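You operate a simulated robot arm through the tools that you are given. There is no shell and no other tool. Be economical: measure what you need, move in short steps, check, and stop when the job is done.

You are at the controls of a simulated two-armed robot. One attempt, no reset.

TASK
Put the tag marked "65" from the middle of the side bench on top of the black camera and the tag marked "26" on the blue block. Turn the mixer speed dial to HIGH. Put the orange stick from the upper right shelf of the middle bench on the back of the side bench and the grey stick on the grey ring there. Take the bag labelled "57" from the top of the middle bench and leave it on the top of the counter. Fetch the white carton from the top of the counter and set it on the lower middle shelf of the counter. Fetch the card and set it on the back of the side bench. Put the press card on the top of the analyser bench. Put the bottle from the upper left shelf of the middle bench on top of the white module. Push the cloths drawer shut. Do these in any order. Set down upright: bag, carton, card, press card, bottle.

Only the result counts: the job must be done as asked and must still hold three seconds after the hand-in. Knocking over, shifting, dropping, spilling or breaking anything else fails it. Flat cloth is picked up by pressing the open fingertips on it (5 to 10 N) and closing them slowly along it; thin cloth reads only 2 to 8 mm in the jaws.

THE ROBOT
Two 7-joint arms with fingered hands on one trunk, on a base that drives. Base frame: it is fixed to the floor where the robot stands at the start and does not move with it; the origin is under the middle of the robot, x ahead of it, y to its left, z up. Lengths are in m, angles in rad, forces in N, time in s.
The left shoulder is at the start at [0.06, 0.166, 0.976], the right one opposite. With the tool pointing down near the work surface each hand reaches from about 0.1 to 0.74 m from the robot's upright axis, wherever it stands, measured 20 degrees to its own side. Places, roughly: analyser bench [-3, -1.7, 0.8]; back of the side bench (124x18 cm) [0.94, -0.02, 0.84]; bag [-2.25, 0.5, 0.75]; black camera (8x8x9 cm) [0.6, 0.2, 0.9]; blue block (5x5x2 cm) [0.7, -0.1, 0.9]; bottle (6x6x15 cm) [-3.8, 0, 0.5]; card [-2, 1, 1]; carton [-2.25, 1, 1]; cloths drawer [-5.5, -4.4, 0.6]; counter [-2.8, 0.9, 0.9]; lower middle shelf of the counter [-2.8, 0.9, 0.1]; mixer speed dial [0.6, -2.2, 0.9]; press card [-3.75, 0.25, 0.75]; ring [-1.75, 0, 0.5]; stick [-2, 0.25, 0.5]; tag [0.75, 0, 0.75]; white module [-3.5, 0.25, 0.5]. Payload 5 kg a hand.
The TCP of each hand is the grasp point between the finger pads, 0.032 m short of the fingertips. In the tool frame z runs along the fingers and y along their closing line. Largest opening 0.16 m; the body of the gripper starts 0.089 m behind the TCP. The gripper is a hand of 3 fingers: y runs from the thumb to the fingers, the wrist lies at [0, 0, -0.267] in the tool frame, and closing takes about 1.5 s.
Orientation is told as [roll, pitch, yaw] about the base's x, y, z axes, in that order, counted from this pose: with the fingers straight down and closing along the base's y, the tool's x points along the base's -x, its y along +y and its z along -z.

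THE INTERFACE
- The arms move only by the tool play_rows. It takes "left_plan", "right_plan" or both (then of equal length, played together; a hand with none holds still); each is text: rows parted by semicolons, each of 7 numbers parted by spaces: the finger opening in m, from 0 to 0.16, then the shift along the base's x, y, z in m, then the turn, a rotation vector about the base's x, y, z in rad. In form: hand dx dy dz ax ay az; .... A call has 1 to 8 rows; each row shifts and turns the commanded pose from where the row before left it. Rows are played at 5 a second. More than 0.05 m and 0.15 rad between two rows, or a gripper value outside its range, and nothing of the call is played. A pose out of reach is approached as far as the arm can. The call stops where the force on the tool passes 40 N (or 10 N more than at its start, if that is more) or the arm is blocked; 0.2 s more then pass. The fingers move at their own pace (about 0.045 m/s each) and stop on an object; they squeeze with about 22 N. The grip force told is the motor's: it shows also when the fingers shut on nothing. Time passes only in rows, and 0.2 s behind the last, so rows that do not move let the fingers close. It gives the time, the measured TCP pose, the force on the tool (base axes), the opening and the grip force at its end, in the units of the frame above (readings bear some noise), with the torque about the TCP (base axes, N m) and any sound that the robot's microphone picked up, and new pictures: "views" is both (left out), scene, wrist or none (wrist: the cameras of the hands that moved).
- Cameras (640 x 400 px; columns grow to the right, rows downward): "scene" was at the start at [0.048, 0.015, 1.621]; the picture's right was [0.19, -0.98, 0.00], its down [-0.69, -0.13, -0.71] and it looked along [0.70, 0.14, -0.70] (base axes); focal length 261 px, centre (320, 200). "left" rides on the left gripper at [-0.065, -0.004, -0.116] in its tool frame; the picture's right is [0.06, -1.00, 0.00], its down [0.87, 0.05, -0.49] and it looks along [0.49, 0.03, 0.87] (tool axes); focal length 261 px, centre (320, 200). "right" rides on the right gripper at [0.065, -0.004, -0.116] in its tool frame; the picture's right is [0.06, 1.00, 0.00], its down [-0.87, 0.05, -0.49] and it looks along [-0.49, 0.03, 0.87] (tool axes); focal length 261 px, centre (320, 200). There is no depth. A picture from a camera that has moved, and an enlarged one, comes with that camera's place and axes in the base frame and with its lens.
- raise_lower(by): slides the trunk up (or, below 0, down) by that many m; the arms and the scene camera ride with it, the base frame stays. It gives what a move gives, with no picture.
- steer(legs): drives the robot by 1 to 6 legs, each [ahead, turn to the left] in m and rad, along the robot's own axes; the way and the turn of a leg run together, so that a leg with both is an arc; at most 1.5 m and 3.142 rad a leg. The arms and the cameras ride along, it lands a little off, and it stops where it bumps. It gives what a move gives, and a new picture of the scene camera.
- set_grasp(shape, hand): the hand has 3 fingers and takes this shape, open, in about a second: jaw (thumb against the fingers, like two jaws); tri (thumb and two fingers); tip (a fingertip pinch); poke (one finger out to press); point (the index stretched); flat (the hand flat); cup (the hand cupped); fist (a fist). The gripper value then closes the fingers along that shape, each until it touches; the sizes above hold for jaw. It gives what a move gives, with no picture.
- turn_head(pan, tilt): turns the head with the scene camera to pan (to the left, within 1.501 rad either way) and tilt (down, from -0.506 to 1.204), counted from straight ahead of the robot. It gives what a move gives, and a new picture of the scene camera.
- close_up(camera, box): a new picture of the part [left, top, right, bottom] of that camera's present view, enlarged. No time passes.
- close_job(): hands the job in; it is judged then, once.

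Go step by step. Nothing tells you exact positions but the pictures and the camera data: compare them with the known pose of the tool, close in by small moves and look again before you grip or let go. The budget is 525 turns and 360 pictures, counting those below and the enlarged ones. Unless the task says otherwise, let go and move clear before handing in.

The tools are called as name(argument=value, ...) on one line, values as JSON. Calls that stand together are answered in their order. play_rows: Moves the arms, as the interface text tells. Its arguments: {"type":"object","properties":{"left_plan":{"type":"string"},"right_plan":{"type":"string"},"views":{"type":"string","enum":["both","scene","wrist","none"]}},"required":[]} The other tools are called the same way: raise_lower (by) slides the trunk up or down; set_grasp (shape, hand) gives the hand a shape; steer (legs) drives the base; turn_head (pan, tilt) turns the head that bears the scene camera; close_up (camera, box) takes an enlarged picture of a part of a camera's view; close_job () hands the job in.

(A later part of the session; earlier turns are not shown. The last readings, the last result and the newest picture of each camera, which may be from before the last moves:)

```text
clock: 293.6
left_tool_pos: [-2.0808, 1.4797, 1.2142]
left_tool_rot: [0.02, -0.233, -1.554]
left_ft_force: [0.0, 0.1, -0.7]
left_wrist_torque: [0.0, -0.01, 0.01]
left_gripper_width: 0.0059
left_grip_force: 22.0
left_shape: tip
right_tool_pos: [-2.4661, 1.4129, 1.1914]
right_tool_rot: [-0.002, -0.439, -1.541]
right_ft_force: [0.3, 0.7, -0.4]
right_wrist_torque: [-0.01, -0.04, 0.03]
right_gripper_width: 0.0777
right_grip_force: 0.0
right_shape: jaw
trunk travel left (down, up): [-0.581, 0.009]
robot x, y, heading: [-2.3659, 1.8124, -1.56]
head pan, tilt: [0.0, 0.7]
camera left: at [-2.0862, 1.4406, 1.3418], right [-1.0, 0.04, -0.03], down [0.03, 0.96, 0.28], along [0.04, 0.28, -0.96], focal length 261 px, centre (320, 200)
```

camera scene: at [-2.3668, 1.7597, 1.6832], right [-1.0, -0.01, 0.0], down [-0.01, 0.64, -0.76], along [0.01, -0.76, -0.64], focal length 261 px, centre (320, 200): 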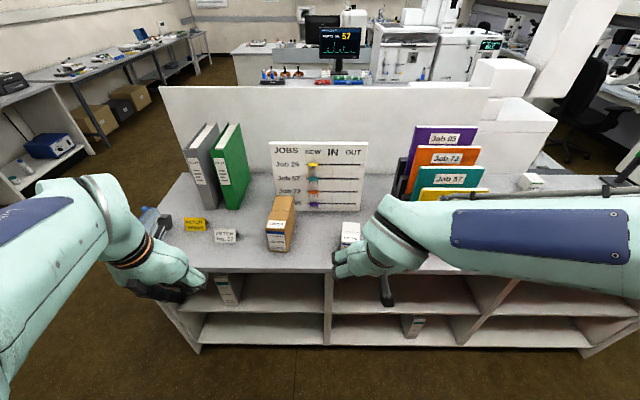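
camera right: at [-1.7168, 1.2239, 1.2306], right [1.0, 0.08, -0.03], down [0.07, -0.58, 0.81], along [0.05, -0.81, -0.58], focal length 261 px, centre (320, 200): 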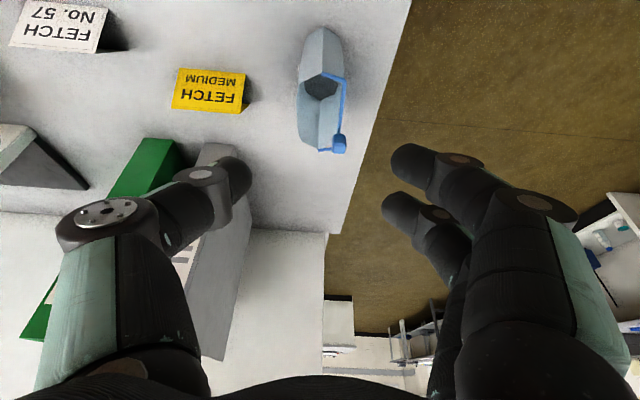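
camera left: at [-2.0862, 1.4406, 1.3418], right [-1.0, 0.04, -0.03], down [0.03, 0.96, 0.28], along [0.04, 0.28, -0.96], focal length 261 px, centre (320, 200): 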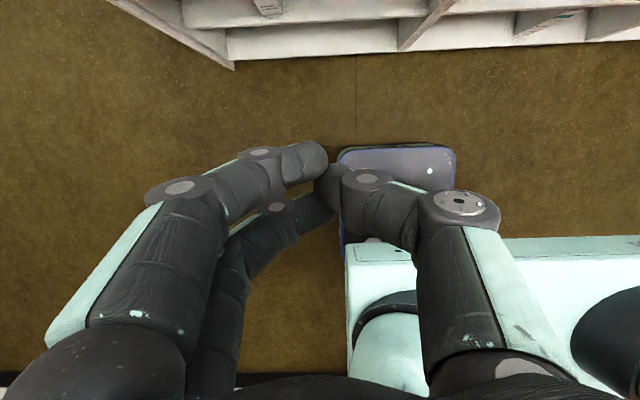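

close_up(camera="left", box=[280, 130, 370, 230])

turn_head(pan=0.5, tilt=1.0)

```text
4.00 times, centred on (325, 180) of left
camera zoom: at [-2.0862, 1.4406, 1.3418], right [-1.0, 0.04, -0.03], down [0.03, 0.96, 0.28], along [0.04, 0.28, -0.96], focal length 1043 px, centre (300, 280)
```

zoom: 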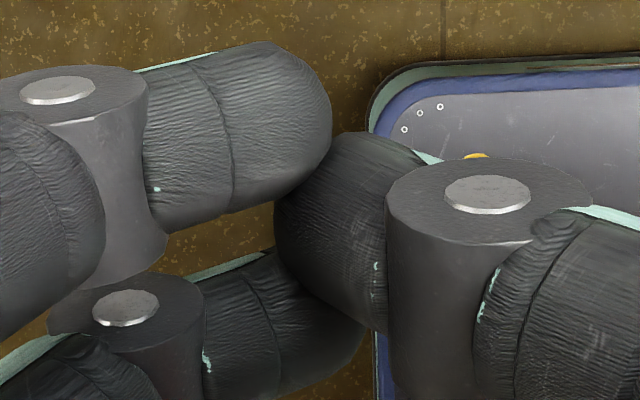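

```text
clock: 294.6
left_tool_pos: [-2.0817, 1.4781, 1.214]
left_tool_rot: [0.02, -0.233, -1.553]
left_ft_force: [-0.6, -1.4, -0.1]
left_wrist_torque: [0.03, -0.02, -0.03]
left_gripper_width: 0.0058
left_grip_force: 21.8
left_shape: tip
right_tool_pos: [-2.4649, 1.4124, 1.1912]
right_tool_rot: [-0.003, -0.436, -1.54]
right_ft_force: [-0.2, -0.3, 0.1]
right_wrist_torque: [0.0, 0.0, -0.01]
right_gripper_width: 0.0774
right_grip_force: 0.0
right_shape: jaw
trunk travel left (down, up): [-0.581, 0.009]
robot x, y, heading: [-2.3631, 1.8136, -1.561]
head pan, tilt: [0.499, 1.0]
camera scene: at [-2.3339, 1.7838, 1.6599], right [-0.87, -0.49, 0.0], down [-0.41, 0.73, -0.54], along [0.26, -0.47, -0.84], focal length 261 px, centre (320, 200)
```

scene: 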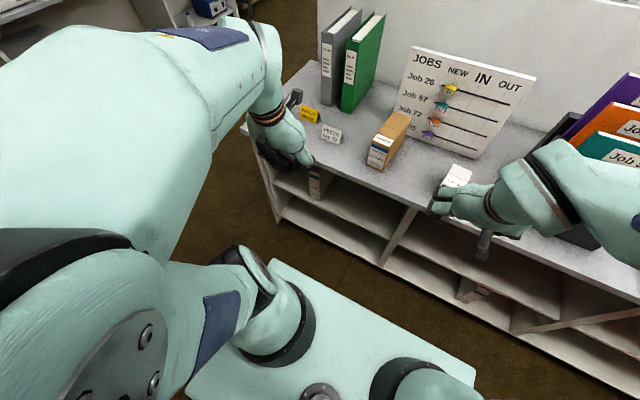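

The orange stick has slipped out during the last drive. I search the floor for it.

turn_head(pan=1.1, tilt=0.9)

turn_head(pan=-0.9, tilt=0.9)

```text
clock: 295.6
left_tool_pos: [-2.0817, 1.4778, 1.214]
left_tool_rot: [0.019, -0.233, -1.553]
left_ft_force: [-0.8, 0.1, 0.1]
left_wrist_torque: [-0.02, -0.04, 0.01]
left_gripper_width: 0.006
left_grip_force: 22.2
left_shape: tip
right_tool_pos: [-2.4665, 1.413, 1.1905]
right_tool_rot: [-0.002, -0.436, -1.541]
right_ft_force: [0.2, 0.5, -0.3]
right_wrist_torque: [-0.01, -0.04, -0.02]
right_gripper_width: 0.0773
right_grip_force: 0.0
right_shape: jaw
trunk travel left (down, up): [-0.581, 0.009]
robot x, y, heading: [-2.3637, 1.8167, -1.562]
head pan, tilt: [1.1, 0.901]
camera scene: at [-2.3003, 1.811, 1.6671], right [-0.45, -0.9, 0.0], down [-0.7, 0.35, -0.62], along [0.56, -0.28, -0.78], focal length 261 px, centre (320, 200)
```

scene: 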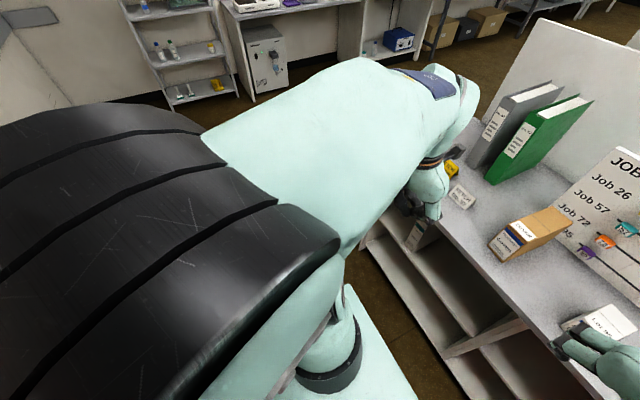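

```text
clock: 297.5
left_tool_pos: [-2.0832, 1.4794, 1.2143]
left_tool_rot: [0.019, -0.232, -1.553]
left_ft_force: [0.2, 0.0, 0.8]
left_wrist_torque: [0.0, -0.05, 0.04]
left_gripper_width: 0.0057
left_grip_force: 22.4
left_shape: tip
right_tool_pos: [-2.4652, 1.4128, 1.1902]
right_tool_rot: [-0.003, -0.435, -1.54]
right_ft_force: [0.1, 0.1, 0.1]
right_wrist_torque: [0.01, 0.01, 0.01]
right_gripper_width: 0.0775
right_grip_force: 0.1
right_shape: jaw
trunk travel left (down, up): [-0.581, 0.009]
robot x, y, heading: [-2.3653, 1.8156, -1.558]
head pan, tilt: [-0.901, 0.901]
camera scene: at [-2.4265, 1.7971, 1.6671], right [-0.63, 0.78, 0.0], down [0.61, 0.49, -0.62], along [-0.48, -0.39, -0.78], focal length 261 px, centre (320, 200)
```

scene: 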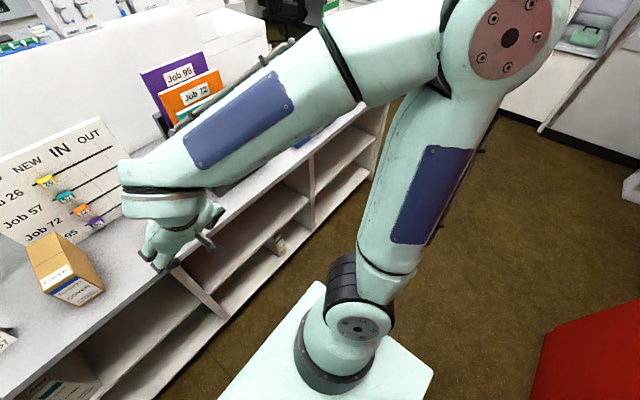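

The grip still reads 6 mm, so the stick may be hidden in the fingers. I tilt the hand to inspect.

play_rows(left_plan="0 -0.01 0 0 -0.14 0 0; 0 -0.01 0 0 -0.14 0 0; 0 -0.01 0 0 -0.14 0 0; 0 -0.01 0 0 -0.14 0 0; 0 -0.01 0 0 -0.14 0 0; 0 -0.01 0 0 -0.14 0 0; 0 -0.01 0 0 -0.14 0 0; 0 -0.01 0 0 0 0 0", views="wrist")

turn_head(pan=0.5, tilt=0.7)

```text
clock: 299.3
left_tool_pos: [-2.1584, 1.4104, 1.3774]
left_tool_rot: [-0.022, -1.213, -1.523]
left_ft_force: [-1.0, -0.5, 0.1]
left_wrist_torque: [-0.04, -0.02, 0.03]
left_gripper_width: 0.0057
left_grip_force: 21.9
left_shape: tip
left hand out of reach, approached as far as the arm can: row 3, 4, 5, 6, 7
right_tool_pos: [-2.4682, 1.4129, 1.1915]
right_tool_rot: [-0.001, -0.437, -1.543]
right_ft_force: [-0.5, 0.6, -0.6]
right_wrist_torque: [0.03, -0.02, 0.02]
right_gripper_width: 0.0773
right_grip_force: 0.0
right_shape: jaw
trunk travel left (down, up): [-0.581, 0.009]
robot x, y, heading: [-2.364, 1.8152, -1.56]
head pan, tilt: [-0.901, 0.901]
camera left: at [-2.1634, 1.495, 1.4787], right [-1.0, -0.01, -0.05], down [0.03, 0.77, -0.64], along [0.04, -0.64, -0.76], focal length 261 px, centre (320, 200)
```

left: 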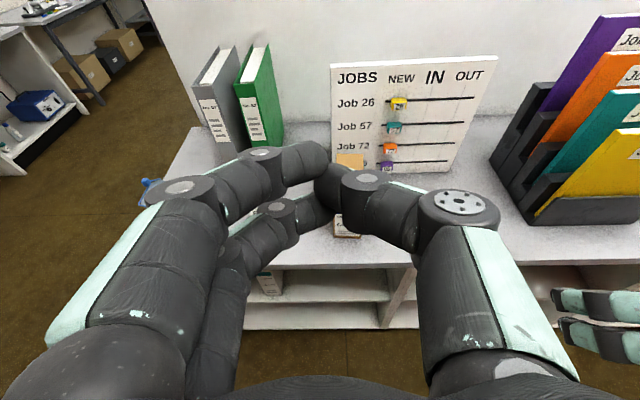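

```text
clock: 300.8
left_tool_pos: [-2.1586, 1.4105, 1.3771]
left_tool_rot: [-0.023, -1.212, -1.52]
left_ft_force: [-0.5, 0.1, -0.3]
left_wrist_torque: [0.01, -0.04, 0.02]
left_gripper_width: 0.0057
left_grip_force: 21.7
left_shape: tip
right_tool_pos: [-2.4649, 1.4127, 1.1912]
right_tool_rot: [-0.003, -0.436, -1.541]
right_ft_force: [0.1, 0.8, 0.8]
right_wrist_torque: [0.0, -0.01, -0.01]
right_gripper_width: 0.0774
right_grip_force: 0.0
right_shape: jaw
trunk travel left (down, up): [-0.581, 0.009]
robot x, y, heading: [-2.366, 1.8147, -1.56]
head pan, tilt: [0.499, 0.7]
camera scene: at [-2.3265, 1.7705, 1.6832], right [-0.87, -0.49, 0.0], down [-0.31, 0.56, -0.76], along [0.37, -0.67, -0.64], focal length 261 px, centre (320, 200)
```

scene: 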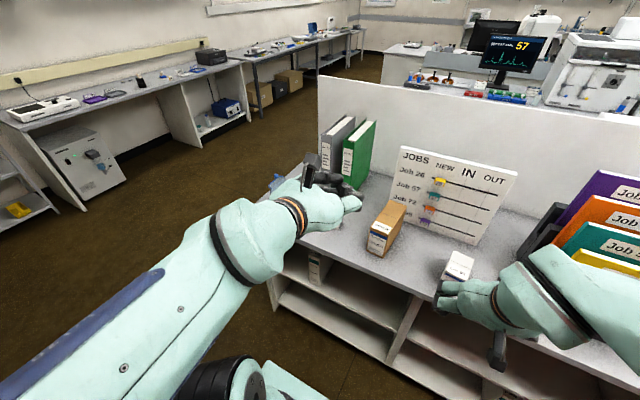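

It's not in the hand. I turn the robot to look along the floor I drove over.

steer(legs=[[0, 1.4]])

turn_head(pan=0.0, tilt=0.8)

```text
clock: 304.8
left_tool_pos: [-1.9314, 1.9527, 1.3763]
left_tool_rot: [-0.023, -1.214, -0.117]
left_ft_force: [-0.5, 0.2, -0.6]
left_wrist_torque: [-0.04, 0.0, 0.04]
left_gripper_width: 0.0058
left_grip_force: 22.0
left_shape: tip
right_tool_pos: [-1.9853, 1.6496, 1.1911]
right_tool_rot: [0.0, -0.437, -0.138]
right_ft_force: [0.3, 0.6, -0.2]
right_wrist_torque: [-0.02, -0.01, 0.03]
right_gripper_width: 0.0774
right_grip_force: 0.1
right_shape: jaw
trunk travel left (down, up): [-0.581, 0.009]
robot x, y, heading: [-2.3657, 1.8133, -0.154]
head pan, tilt: [0.499, 0.7]
camera scene: at [-2.3172, 1.848, 1.6832], right [0.34, -0.94, 0.0], down [-0.61, -0.22, -0.76], along [0.72, 0.26, -0.64], focal length 261 px, centre (320, 200)
```

scene: 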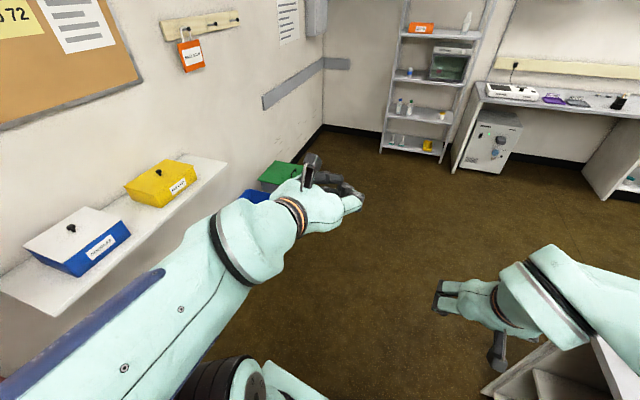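

```text
clock: 305.7
left_tool_pos: [-1.9316, 1.9533, 1.3767]
left_tool_rot: [-0.022, -1.214, -0.117]
left_ft_force: [0.4, 0.2, -0.3]
left_wrist_torque: [0.01, -0.03, -0.03]
left_gripper_width: 0.0059
left_grip_force: 22.0
left_shape: tip
right_tool_pos: [-1.9851, 1.6494, 1.1913]
right_tool_rot: [-0.002, -0.434, -0.135]
right_ft_force: [-0.3, -0.2, 0.5]
right_wrist_torque: [0.0, 0.01, -0.01]
right_gripper_width: 0.0776
right_grip_force: 0.0
right_shape: jaw
trunk travel left (down, up): [-0.581, 0.009]
robot x, y, heading: [-2.3671, 1.818, -0.155]
head pan, tilt: [0.0, 0.799]
camera scene: at [-2.3175, 1.8069, 1.675], right [-0.15, -0.99, 0.0], down [-0.71, 0.11, -0.7], along [0.69, -0.11, -0.72], focal length 261 px, centre (320, 200)
```

scene: 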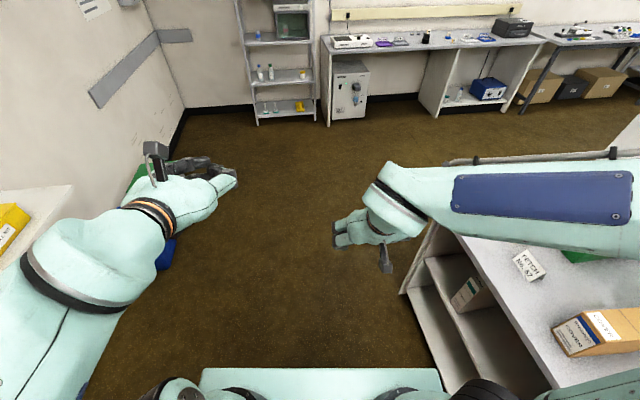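

close_up(camera="scene", box=[130, 130, 260, 220])

close_up(camera="right", box=[0, 0, 640, 400])

```text
4.44 times, centred on (195, 175) of scene
camera zoom: at [-2.3175, 1.8069, 1.675], right [-0.15, -0.99, 0.0], down [-0.71, 0.11, -0.7], along [0.69, -0.11, -0.72], focal length 1159 px, centre (876, 311)
```

zoom: 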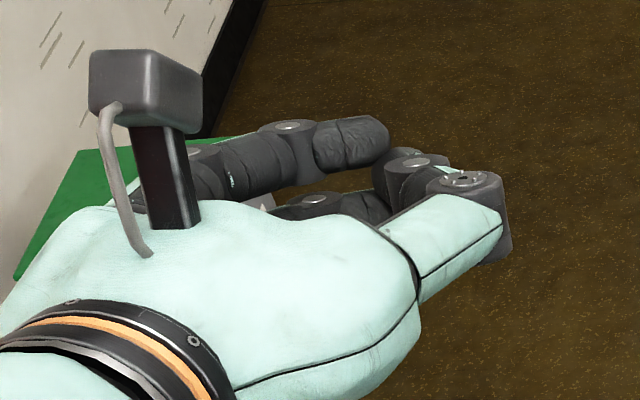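

```text
1.00 times, centred on (320, 200) of right (not enlarged: the box is as wide or as high as the picture)
camera zoom: at [-2.0931, 1.6617, 1.2682], right [0.08, 1.0, -0.03], down [0.58, -0.02, 0.81], along [0.81, -0.08, -0.58], focal length 261 px, centre (320, 200)
```

zoom: 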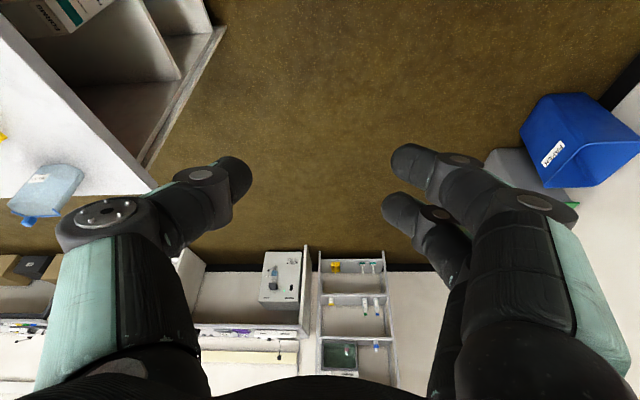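

close_up(camera="left", box=[250, 150, 350, 240])

turn_head(pan=0.6, tilt=0.5)

close_up(camera="scene", box=[240, 140, 400, 280])

```text
4.44 times, centred on (300, 195) of left
camera zoom: at [-2.0154, 1.9605, 1.4783], right [-0.16, -0.99, -0.05], down [-0.75, 0.15, -0.64], along [0.64, -0.06, -0.77], focal length 1158 px, centre (409, 222)
```

zoom: 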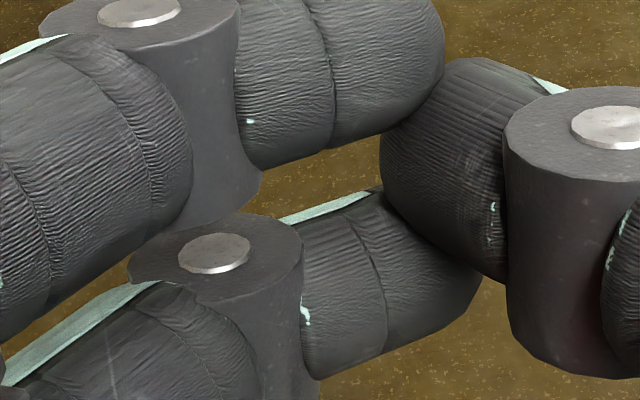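

```text
clock: 306.7
left_tool_pos: [-1.9313, 1.9529, 1.3769]
left_tool_rot: [-0.022, -1.211, -0.117]
left_ft_force: [0.6, 0.8, -0.6]
left_wrist_torque: [0.06, -0.02, 0.02]
left_gripper_width: 0.0057
left_grip_force: 22.0
left_shape: tip
right_tool_pos: [-1.9851, 1.6497, 1.1912]
right_tool_rot: [-0.001, -0.437, -0.136]
right_ft_force: [-0.1, 0.8, 0.2]
right_wrist_torque: [0.02, 0.0, 0.01]
right_gripper_width: 0.0772
right_grip_force: 0.0
right_shape: jaw
trunk travel left (down, up): [-0.581, 0.009]
robot x, y, heading: [-2.3631, 1.8169, -0.159]
head pan, tilt: [0.6, 0.499]
camera scene: at [-2.315, 1.8584, 1.7009], right [0.43, -0.9, 0.0], down [-0.43, -0.21, -0.88], along [0.79, 0.38, -0.48], focal length 261 px, centre (320, 200)
```

scene: 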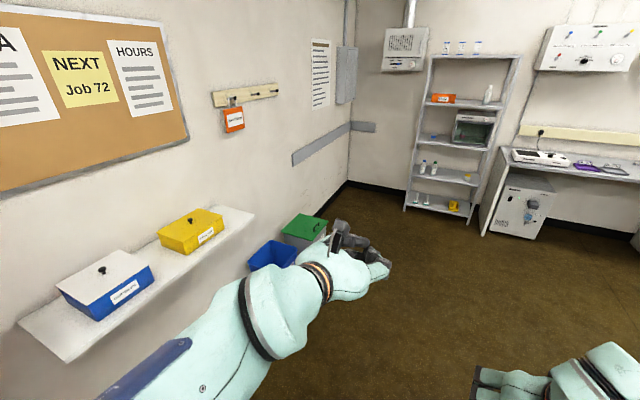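

```text
2.86 times, centred on (320, 210) of scene
camera zoom: at [-2.315, 1.8584, 1.7009], right [0.43, -0.9, 0.0], down [-0.43, -0.21, -0.88], along [0.79, 0.38, -0.48], focal length 745 px, centre (320, 171)
```

zoom: 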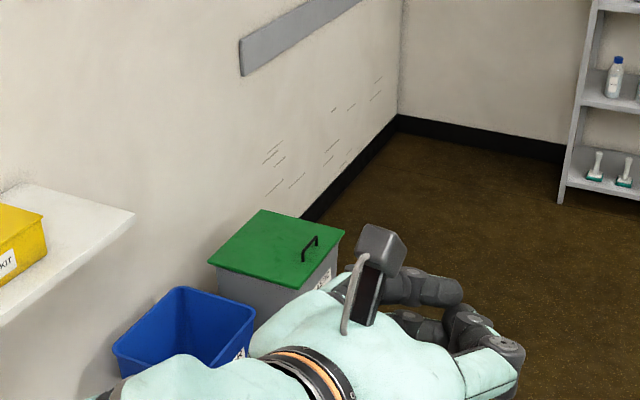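

turn_head(pan=0.0, tilt=0.8)

steer(legs=[[0, -2.99]])

```text
clock: 307.7
left_tool_pos: [-1.9321, 1.9522, 1.3757]
left_tool_rot: [-0.022, -1.211, -0.117]
left_ft_force: [-0.4, -0.7, 0.2]
left_wrist_torque: [-0.02, 0.01, 0.01]
left_gripper_width: 0.0054
left_grip_force: 21.6
left_shape: tip
right_tool_pos: [-1.9847, 1.6494, 1.1899]
right_tool_rot: [0.0, -0.437, -0.135]
right_ft_force: [-0.5, -0.5, -0.3]
right_wrist_torque: [-0.01, 0.0, 0.01]
right_gripper_width: 0.0773
right_grip_force: 0.1
right_shape: jaw
trunk travel left (down, up): [-0.581, 0.009]
robot x, y, heading: [-2.363, 1.8158, -0.155]
head pan, tilt: [0.0, 0.799]
camera scene: at [-2.3174, 1.8069, 1.675], right [-0.15, -0.99, 0.0], down [-0.71, 0.11, -0.7], along [0.69, -0.11, -0.72], focal length 261 px, centre (320, 200)
```

scene: 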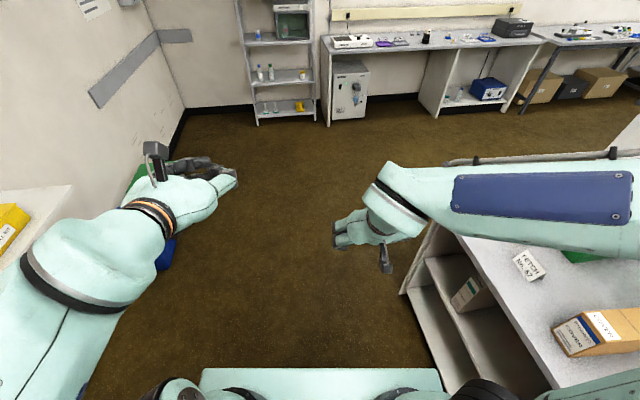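

```text
clock: 315.4
left_tool_pos: [-2.7744, 1.616, 1.3765]
left_tool_rot: [-0.023, -1.213, -3.115]
left_ft_force: [0.8, -0.7, 1.0]
left_wrist_torque: [0.02, -0.02, 0.0]
left_gripper_width: 0.0059
left_grip_force: 22.0
left_shape: tip
right_tool_pos: [-2.7658, 1.9233, 1.191]
right_tool_rot: [-0.001, -0.437, -3.131]
right_ft_force: [-0.2, 0.5, -0.1]
right_wrist_torque: [-0.03, -0.01, -0.02]
right_gripper_width: 0.0777
right_grip_force: 0.0
right_shape: jaw
trunk travel left (down, up): [-0.581, 0.009]
robot x, y, heading: [-2.3659, 1.8133, 3.136]
head pan, tilt: [0.0, 0.799]
camera scene: at [-2.4182, 1.8152, 1.675], right [0.01, 1.0, 0.0], down [0.72, -0.01, -0.7], along [-0.7, 0.01, -0.72], focal length 261 px, centre (320, 200)
```

scene: 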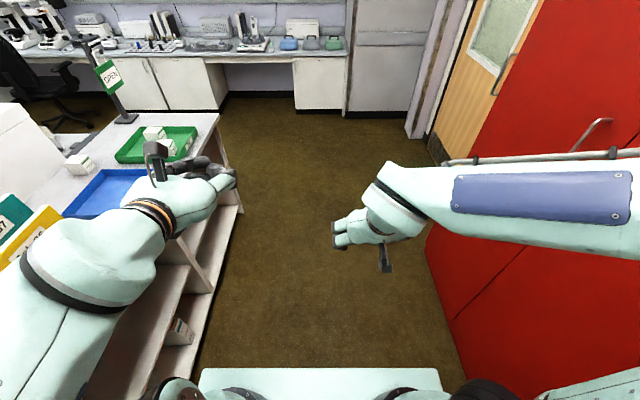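

I use the right wrist camera to inspect the left fingertips from another side.

play_rows(left_plan="0 -0.02 0.0 -0.035 0 0 0; 0 -0.02 0.02 -0.035 0 0 0; 0 -0.02 0.03 -0.03 0 0 0; 0 -0.02 0.04 -0.02 0 0 0; 0 -0.02 0.04 0 0 0 0; 0 0 0.02 0 0 0 0", right_plan="0.08 0.035 0.01 0.03 0 0 0; 0.08 0.035 0.01 0.03 0 0 0; 0.08 0.035 0.01 0.03 0 0 0; 0.08 0.035 0.01 0.03 0 0 0; 0.08 0.02 0 0.02 0 0 0; 0.08 0 0 0 0 0 0", views="wrist")

```text
clock: 316.8
left_tool_pos: [-2.8963, 1.7721, 1.2954]
left_tool_rot: [-0.024, -1.211, -3.11]
left_ft_force: [-0.3, 0.0, -0.6]
left_wrist_torque: [0.0, -0.01, -0.02]
left_gripper_width: 0.0056
left_grip_force: 22.3
left_shape: tip
left hand out of reach, approached as far as the arm can: row 1, 2, 3
right_tool_pos: [-2.6044, 1.9622, 1.3323]
right_tool_rot: [-0.002, -0.439, -3.131]
right_ft_force: [0.2, 0.4, 0.3]
right_wrist_torque: [0.03, 0.01, 0.05]
right_gripper_width: 0.0795
right_grip_force: 0.0
right_shape: jaw
trunk travel left (down, up): [-0.581, 0.009]
robot x, y, heading: [-2.3635, 1.8174, 3.134]
head pan, tilt: [0.0, 0.799]
camera right: at [-2.4976, 1.9689, 1.4087], right [0.07, -1.0, -0.03], down [-0.58, -0.06, 0.81], along [-0.81, -0.04, -0.58], focal length 261 px, centre (320, 200)
camera left: at [-2.8099, 1.7756, 1.397], right [0.01, 1.0, -0.05], down [0.77, -0.04, -0.64], along [-0.64, -0.03, -0.77], focal length 261 px, centre (320, 200)
```

right: 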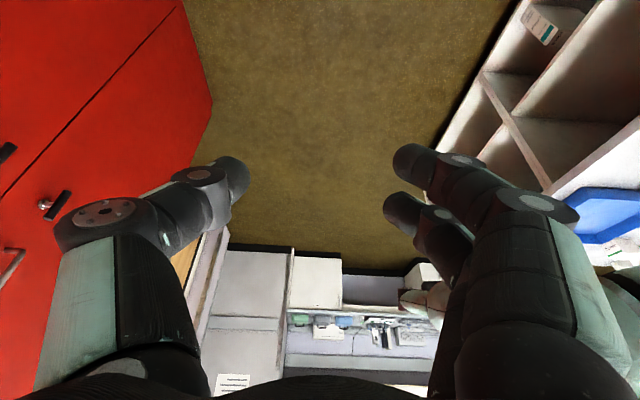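
left: 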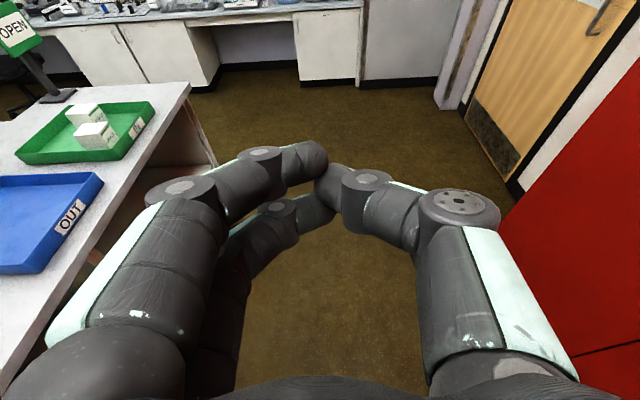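

close_up(camera="left", box=[60, 200, 200, 320])

```text
3.33 times, centred on (130, 260) of left
camera zoom: at [-2.8099, 1.7756, 1.397], right [0.01, 1.0, -0.05], down [0.77, -0.04, -0.64], along [-0.64, -0.03, -0.77], focal length 869 px, centre (953, 0)
```

zoom: 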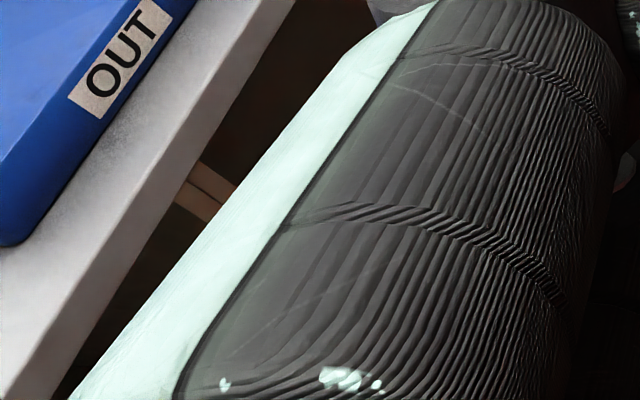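

I can't find it here; the floor toward the side bench gets checked on the way. Next comes the white carton: I retract the hands, opening the left, and face the counter.

play_rows(left_plan="0 0.045 -0.02 0 0 0 0; 0 0.045 -0.02 0 0 0 0; 0 0.045 -0.02 0 0 0 0; 0 0.045 -0.02 0 0 0 0; 0 0.045 -0.02 0 0 0 0", right_plan="0.1 -0.01 -0.01 -0.03 0 0 0; 0.1 -0.01 -0.01 -0.03 0 0 0; 0.1 -0.01 -0.01 -0.03 0 0 0; 0.1 -0.01 0 -0.03 0 0 0; 0.1 0 0 0 0 0 0", views="none")

steer(legs=[[0, 1.575], [0.2, 0]])

```text
clock: 317.8
left_tool_pos: [-2.764, 1.7157, 1.2982]
left_tool_rot: [-0.346, -0.931, -2.874]
left_ft_force: [0.1, 0.3, 0.8]
left_wrist_torque: [-0.04, 0.02, 0.03]
left_gripper_width: 0.0058
left_grip_force: 21.9
left_shape: tip
left hand out of reach, approached as far as the arm can: row 2, 3, 4, 5
right_tool_pos: [-2.6441, 1.9326, 1.2106]
right_tool_rot: [-0.001, -0.435, -3.13]
right_ft_force: [-0.3, 0.2, 1.4]
right_wrist_torque: [-0.09, 0.02, -0.02]
right_gripper_width: 0.0998
right_grip_force: 0.0
right_shape: jaw
trunk travel left (down, up): [-0.581, 0.009]
robot x, y, heading: [-2.3647, 1.8118, 3.129]
head pan, tilt: [0.0, 0.799]
stopped in row 5 (left hand): the arm was blocked; the commanded pose is now the measured one
```

```text
clock: 323.4
left_tool_pos: [-2.264, 1.2164, 1.2971]
left_tool_rot: [-0.343, -0.929, -1.3]
left_ft_force: [0.5, -0.1, -0.6]
left_wrist_torque: [-0.01, -0.01, -0.04]
left_gripper_width: 0.0056
left_grip_force: 21.4
left_shape: tip
right_tool_pos: [-2.4832, 1.3353, 1.2116]
right_tool_rot: [-0.004, -0.434, -1.556]
right_ft_force: [-0.4, -0.8, -0.5]
right_wrist_torque: [0.0, 0.0, 0.0]
right_gripper_width: 0.0996
right_grip_force: 0.0
right_shape: jaw
trunk travel left (down, up): [-0.581, 0.009]
robot x, y, heading: [-2.3643, 1.6148, -1.574]
head pan, tilt: [0.0, 0.799]
camera scene: at [-2.369, 1.5625, 1.675], right [-1.0, 0.0, 0.0], down [0.0, 0.72, -0.7], along [0.0, -0.7, -0.72], focal length 261 px, centre (320, 200)
```

scene: 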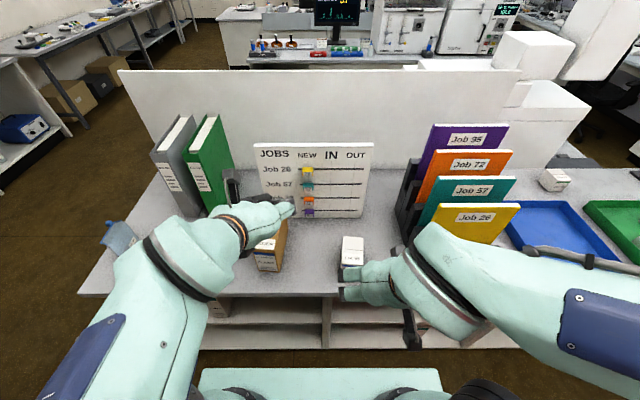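

play_rows(left_plan="0 0.03 0.035 0 0 0 0; 0 0.03 0.035 0 0 0 0; 0 0.03 0.035 0 0 0 0; 0 0.03 0.035 0 0 0 0; 0.05 0 0 0 0 0 0; 0.05 0 0 0 0 0 0", right_plan="0.12 0.001 -0.035 -0.02 0 0 0; 0.12 0.001 -0.04 -0.02 0 0 0; 0.12 0.001 -0.04 -0.03 0 0 0; 0.12 0.001 -0.04 -0.03 0 0 0; 0.12 0.002 -0.03 -0.02 0 0 0; 0.12 0 0 0 0 0 0", views="wrist")

```text
clock: 324.4
left_tool_pos: [-2.1532, 1.3324, 1.3088]
left_tool_rot: [-0.392, -0.798, -1.316]
left_ft_force: [0.2, -0.1, 0.9]
left_wrist_torque: [0.02, -0.02, 0.0]
left_gripper_width: 0.0279
left_grip_force: 0.0
left_shape: tip
left hand out of reach, approached as far as the arm can: row 1, 2, 3
right_tool_pos: [-2.4803, 1.1798, 1.1058]
right_tool_rot: [-0.005, -0.433, -1.554]
right_ft_force: [0.5, -0.1, -1.1]
right_wrist_torque: [-0.03, -0.01, 0.0]
right_gripper_width: 0.1195
right_grip_force: 0.1
right_shape: jaw
trunk travel left (down, up): [-0.581, 0.009]
robot x, y, heading: [-2.3676, 1.6142, -1.573]
head pan, tilt: [0.0, 0.799]
stopped in row 5 (left hand): the arm was blocked; the commanded pose is now the measured one
camera right: at [-2.4855, 1.2887, 1.1836], right [1.0, 0.07, -0.03], down [0.06, -0.58, 0.81], along [0.04, -0.81, -0.58], focal length 261 px, centre (320, 200)
camera left: at [-2.1211, 1.3723, 1.43], right [-0.97, 0.07, 0.22], down [0.0, 0.95, -0.32], along [-0.23, -0.31, -0.92], focal length 261 px, centre (320, 200)
```

right: 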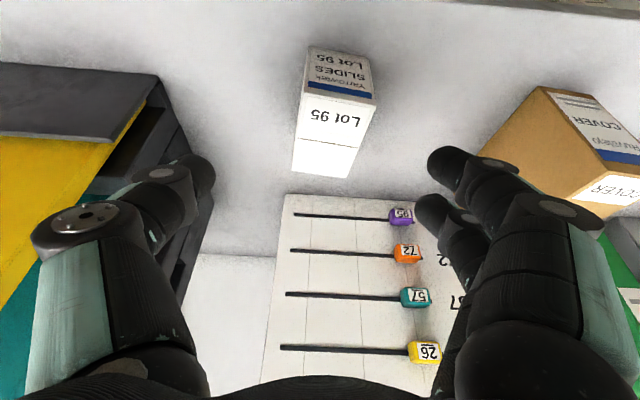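
left: 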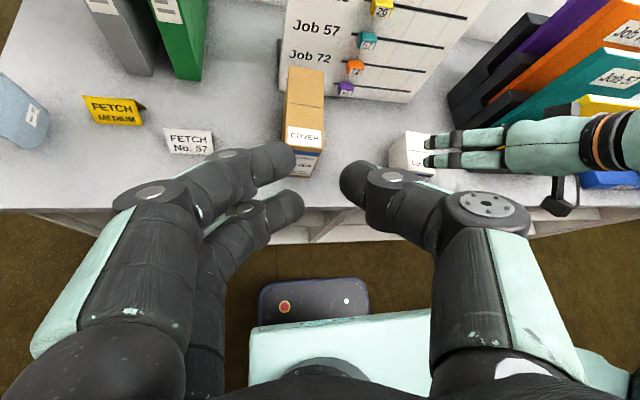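

The white carton ("SLIDES Lot 95") measures about 7×11×10 cm at [-2.465, 1.10]. I descend over it.

play_rows(right_plan="0.12 0.005 -0.025 -0.035 0 0 0; 0.12 0.005 -0.025 -0.04 0 0 0; 0.12 0.003 -0.02 -0.035 0 0 0; 0.12 0 0 0 0 0 0", views="wrist")

```text
clock: 325.4
left_tool_pos: [-2.1545, 1.333, 1.3143]
left_tool_rot: [-0.388, -0.803, -1.318]
left_ft_force: [-0.1, -0.5, 0.3]
left_wrist_torque: [-0.01, 0.02, 0.0]
left_gripper_width: 0.0494
left_grip_force: 0.0
left_shape: tip
right_tool_pos: [-2.4663, 1.1126, 0.9987]
right_tool_rot: [-0.003, -0.432, -1.555]
right_ft_force: [0.3, 0.5, -0.8]
right_wrist_torque: [0.0, 0.02, -0.03]
right_gripper_width: 0.1195
right_grip_force: 0.0
right_shape: jaw
trunk travel left (down, up): [-0.581, 0.009]
robot x, y, heading: [-2.3638, 1.617, -1.574]
head pan, tilt: [0.0, 0.799]
camera right: at [-2.4731, 1.2213, 1.0771], right [1.0, 0.07, -0.03], down [0.06, -0.58, 0.81], along [0.04, -0.81, -0.58], focal length 261 px, centre (320, 200)
```

right: 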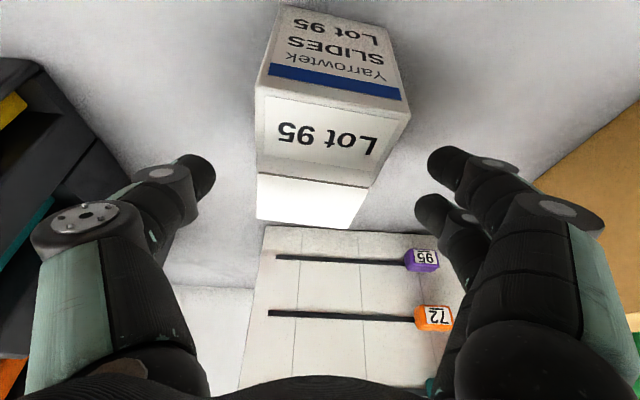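

play_rows(right_plan="0.12 0.003 0 -0.03 0 0 0; 0.12 0 0 -0.025 0 0 0; 0.06 0 0 0 0 0 0; 0 0 0 0 0 0 0; 0 0 0 0 0 0 0; 0 0 0 0 0 0 0", views="wrist")

```text
clock: 326.9
left_tool_pos: [-2.1534, 1.3313, 1.313]
left_tool_rot: [-0.389, -0.803, -1.316]
left_ft_force: [-0.6, 0.6, -0.9]
left_wrist_torque: [-0.03, 0.02, -0.02]
left_gripper_width: 0.0494
left_grip_force: 0.1
left_shape: tip
right_tool_pos: [-2.4633, 1.1119, 0.9446]
right_tool_rot: [-0.003, -0.434, -1.555]
right_ft_force: [0.3, -0.7, 0.2]
right_wrist_torque: [-0.05, -0.01, -0.02]
right_gripper_width: 0.0616
right_grip_force: 7.6
right_shape: jaw
trunk travel left (down, up): [-0.581, 0.009]
robot x, y, heading: [-2.369, 1.6126, -1.573]
head pan, tilt: [0.0, 0.799]
camera right: at [-2.4695, 1.2203, 1.0225], right [1.0, 0.07, -0.03], down [0.06, -0.58, 0.81], along [0.04, -0.81, -0.58], focal length 261 px, centre (320, 200)
```

right: 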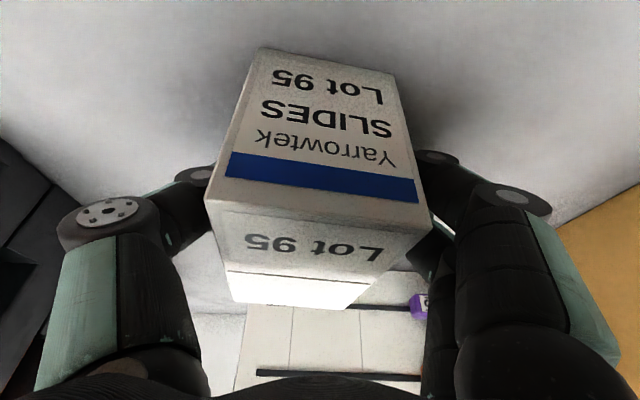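

The fit is fine, but for the low shelf I need a more horizontal hand. I release, back off, tilt the hand level-ish and re-grasp from the front.

play_rows(right_plan="0.12 0 0 0 0 0 0; 0.12 0 0 0 0 0 0; 0.12 0 0 0 0 0 0; 0.12 0 0.02 0.04 0 0 0; 0.12 0 0.02 0.045 0 0 0; 0.12 0 0.03 0.02 -0.12 0 0; 0.12 0 0.03 0 -0.12 0 0; 0.12 0 0 0 -0.12 0 0", views="none")

play_rows(right_plan="0.12 0 0 -0.01 -0.13 0 0; 0.12 0 0 -0.02 -0.13 0 0; 0.12 0 0 -0.03 0 0 0; 0.12 0 0 0 0 0 0", views="wrist")

```text
clock: 328.6
left_tool_pos: [-2.1529, 1.3321, 1.3112]
left_tool_rot: [-0.391, -0.802, -1.317]
left_ft_force: [0.1, -0.5, -0.1]
left_wrist_torque: [0.04, 0.01, 0.02]
left_gripper_width: 0.0498
left_grip_force: 0.1
left_shape: tip
right_tool_pos: [-2.4154, 1.141, 1.0762]
right_tool_rot: [-0.012, -0.794, -1.552]
right_ft_force: [0.2, 0.5, 0.1]
right_wrist_torque: [0.01, 0.0, -0.03]
right_gripper_width: 0.1195
right_grip_force: 0.0
right_shape: jaw
right hand out of reach, approached as far as the arm can: row 6, 7, 8
trunk travel left (down, up): [-0.581, 0.009]
robot x, y, heading: [-2.3693, 1.615, -1.575]
head pan, tilt: [0.0, 0.799]
```

```text
clock: 329.6
left_tool_pos: [-2.1536, 1.3322, 1.3124]
left_tool_rot: [-0.389, -0.804, -1.315]
left_ft_force: [0.3, 0.4, 0.1]
left_wrist_torque: [0.0, 0.0, -0.01]
left_gripper_width: 0.0495
left_grip_force: 0.1
left_shape: tip
right_tool_pos: [-2.3888, 1.1096, 1.0165]
right_tool_rot: [-0.019, -1.054, -1.546]
right_ft_force: [1.2, 0.3, 0.0]
right_wrist_torque: [-0.02, 0.02, 0.0]
right_gripper_width: 0.1197
right_grip_force: 0.1
right_shape: jaw
right hand out of reach, approached as far as the arm can: row 1, 2
trunk travel left (down, up): [-0.581, 0.009]
robot x, y, heading: [-2.3691, 1.6154, -1.573]
head pan, tilt: [0.0, 0.799]
camera right: at [-2.3946, 1.2449, 1.0181], right [1.0, 0.04, -0.06], down [0.06, 0.0, 1.0], along [0.04, -1.0, 0.0], focal length 261 px, centre (320, 200)
```

right: 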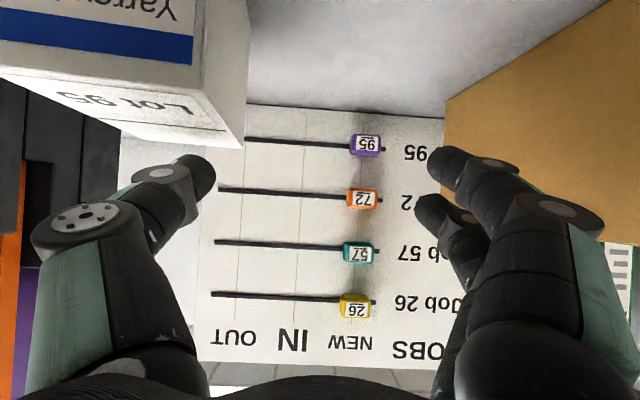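

The arm is too folded; I back the base off.

steer(legs=[[-0.2, 0]])

play_rows(right_plan="0.12 -0.035 0 0 0 0 0; 0.12 -0.035 0 0 0 0 0; 0.12 0 0 0 0 0 0", views="wrist")

```text
clock: 331.2
left_tool_pos: [-2.1523, 1.5334, 1.3124]
left_tool_rot: [-0.39, -0.803, -1.316]
left_ft_force: [0.9, 0.6, -0.5]
left_wrist_torque: [-0.05, -0.01, -0.02]
left_gripper_width: 0.0492
left_grip_force: 0.1
left_shape: tip
right_tool_pos: [-2.3876, 1.3114, 1.0179]
right_tool_rot: [-0.021, -1.053, -1.543]
right_ft_force: [0.6, 0.4, 0.3]
right_wrist_torque: [-0.02, 0.02, -0.03]
right_gripper_width: 0.1197
right_grip_force: 0.1
right_shape: jaw
trunk travel left (down, up): [-0.581, 0.009]
robot x, y, heading: [-2.3681, 1.8145, -1.57]
head pan, tilt: [0.0, 0.799]
camera scene: at [-2.368, 1.7653, 1.6751], right [-1.0, 0.0, 0.0], down [0.0, 0.72, -0.7], along [0.0, -0.7, -0.72], focal length 261 px, centre (320, 200)
```

scene: 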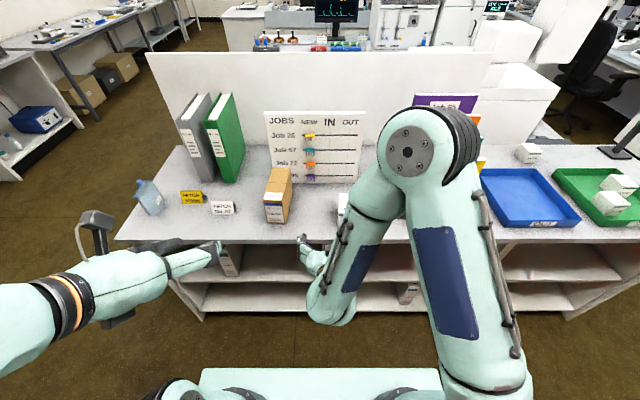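

```text
clock: 332.0
left_tool_pos: [-2.1532, 1.5297, 1.3115]
left_tool_rot: [-0.387, -0.801, -1.317]
left_ft_force: [-0.2, 0.5, -0.9]
left_wrist_torque: [0.02, 0.01, 0.0]
left_gripper_width: 0.0495
left_grip_force: 0.1
left_shape: tip
right_tool_pos: [-2.417, 1.2895, 1.0157]
right_tool_rot: [-0.025, -1.049, -1.541]
right_ft_force: [0.1, -0.2, 0.9]
right_wrist_torque: [0.01, -0.02, 0.03]
right_gripper_width: 0.1197
right_grip_force: 0.0
right_shape: jaw
right hand out of reach, approached as far as the arm can: row 1, 2
trunk travel left (down, up): [-0.581, 0.009]
robot x, y, heading: [-2.3671, 1.8175, -1.568]
head pan, tilt: [0.0, 0.799]
camera right: at [-2.4232, 1.4229, 1.0162], right [1.0, 0.04, -0.07], down [0.07, 0.0, 1.0], along [0.04, -1.0, -0.01], focal length 261 px, centre (320, 200)
```

right: 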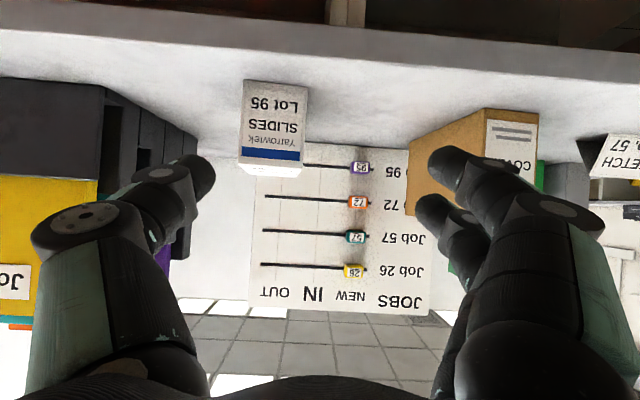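

play_rows(right_plan="0.12 0 -0.04 0 0 0 0; 0.12 0 -0.04 -0.02 0 0 0; 0.12 0 -0.02 -0.02 0 0 0; 0.12 0 0 0 0 0 0", views="wrist")

```text
clock: 333.0
left_tool_pos: [-2.1506, 1.533, 1.3105]
left_tool_rot: [-0.393, -0.804, -1.315]
left_ft_force: [-0.1, 0.6, -0.5]
left_wrist_torque: [-0.03, 0.08, -0.02]
left_gripper_width: 0.0497
left_grip_force: 0.1
left_shape: tip
right_tool_pos: [-2.4235, 1.2085, 1.0324]
right_tool_rot: [-0.024, -1.052, -1.539]
right_ft_force: [-0.2, 0.3, 0.7]
right_wrist_torque: [-0.01, 0.05, -0.01]
right_gripper_width: 0.12
right_grip_force: 0.0
right_shape: jaw
right hand out of reach, approached as far as the arm can: row 1, 2, 3
trunk travel left (down, up): [-0.581, 0.009]
robot x, y, heading: [-2.3656, 1.8149, -1.573]
head pan, tilt: [0.0, 0.799]
camera right: at [-2.4294, 1.3423, 1.0333], right [1.0, 0.04, -0.07], down [0.07, 0.0, 1.0], along [0.04, -1.0, -0.01], focal length 261 px, centre (320, 200)
```

right: 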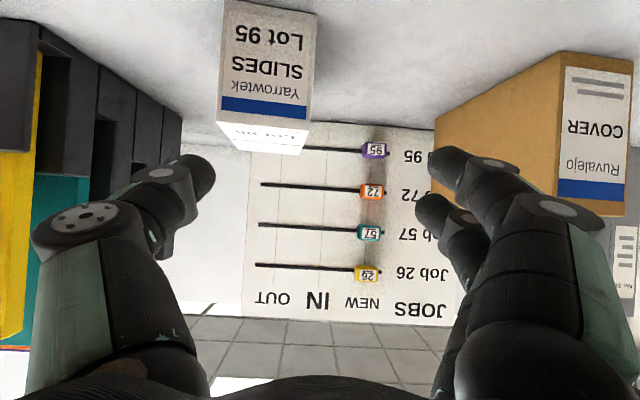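

raise_lower(by=-0.12)

play_rows(right_plan="0.12 0 0 0 0 0 0; 0.12 0 0 0.0 0 0 0", views="wrist")

```text
clock: 334.3
left_tool_pos: [-2.1568, 1.5286, 1.1949]
left_tool_rot: [-0.407, -0.766, -1.331]
left_ft_force: [0.2, -0.8, 0.1]
left_wrist_torque: [-0.01, -0.02, 0.0]
left_gripper_width: 0.0496
left_grip_force: 0.1
left_shape: tip
right_tool_pos: [-2.4231, 1.202, 0.9326]
right_tool_rot: [0.018, -1.08, -1.587]
right_ft_force: [-2.1, 3.4, 25.5]
right_wrist_torque: [-0.43, -1.88, 0.2]
right_gripper_width: 0.1188
right_grip_force: 0.0
right_shape: jaw
trunk travel left (down, up): [-0.473, 0.117]
robot x, y, heading: [-2.3674, 1.8125, -1.575]
head pan, tilt: [0.0, 0.799]
stopped: the force on the tool passed its limit at 49 N (the readings are from after the stop); the commanded pose is now the measured one
```

```text
clock: 334.9
left_tool_pos: [-2.1565, 1.5283, 1.198]
left_tool_rot: [-0.407, -0.77, -1.331]
left_ft_force: [-0.8, -0.6, 0.2]
left_wrist_torque: [-0.02, 0.01, 0.02]
left_gripper_width: 0.0498
left_grip_force: 0.1
left_shape: tip
right_tool_pos: [-2.4253, 1.2023, 0.9334]
right_tool_rot: [0.01, -1.076, -1.579]
right_ft_force: [-0.6, -6.8, 25.0]
right_wrist_torque: [-0.69, -1.91, -0.53]
right_gripper_width: 0.1197
right_grip_force: 0.1
right_shape: jaw
trunk travel left (down, up): [-0.473, 0.117]
robot x, y, heading: [-2.3645, 1.8156, -1.577]
head pan, tilt: [0.0, 0.799]
camera right: at [-2.4292, 1.3364, 0.931], right [1.0, 0.03, -0.05], down [0.05, 0.02, 1.0], along [0.03, -1.0, 0.02], focal length 261 px, centre (320, 200)
```

right: 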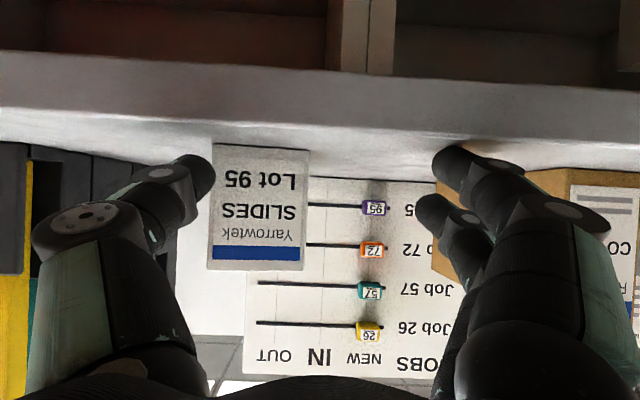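

The lower finger touches the counter top. I raise slightly and shift left to centre on the carton.

play_rows(right_plan="0.11 0 0 0.015 0 0 0; 0.11 -0.02 0 0.005 0 0 0; 0.11 -0.02 0 0 0 0 0; 0.11 0 0 0 0 0 0", views="wrist")

```text
clock: 335.9
left_tool_pos: [-2.1568, 1.5279, 1.1988]
left_tool_rot: [-0.408, -0.769, -1.332]
left_ft_force: [-0.2, 0.0, 0.3]
left_wrist_torque: [0.07, 0.0, 0.0]
left_gripper_width: 0.0495
left_grip_force: 0.0
left_shape: tip
right_tool_pos: [-2.4438, 1.2038, 0.9512]
right_tool_rot: [0.0, -1.068, -1.57]
right_ft_force: [-0.2, 1.8, -0.3]
right_wrist_torque: [0.01, 0.0, -0.01]
right_gripper_width: 0.1103
right_grip_force: 0.2
right_shape: jaw
right hand out of reach, approached as far as the arm can: row 3
trunk travel left (down, up): [-0.473, 0.117]
robot x, y, heading: [-2.3642, 1.8152, -1.58]
head pan, tilt: [0.0, 0.799]
camera right: at [-2.4493, 1.3371, 0.9495], right [1.0, 0.03, -0.05], down [0.05, 0.01, 1.0], along [0.03, -1.0, 0.01], focal length 261 px, centre (320, 200)
```

right: 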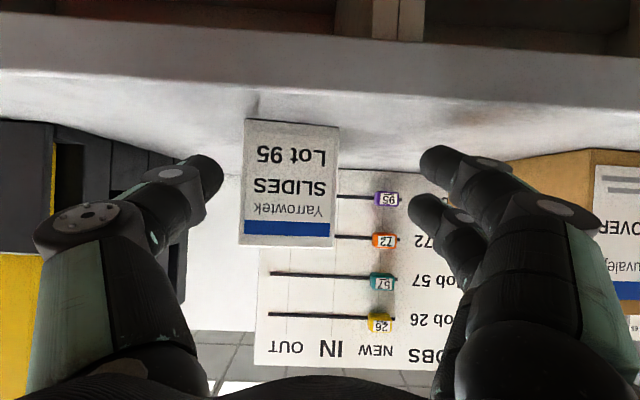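

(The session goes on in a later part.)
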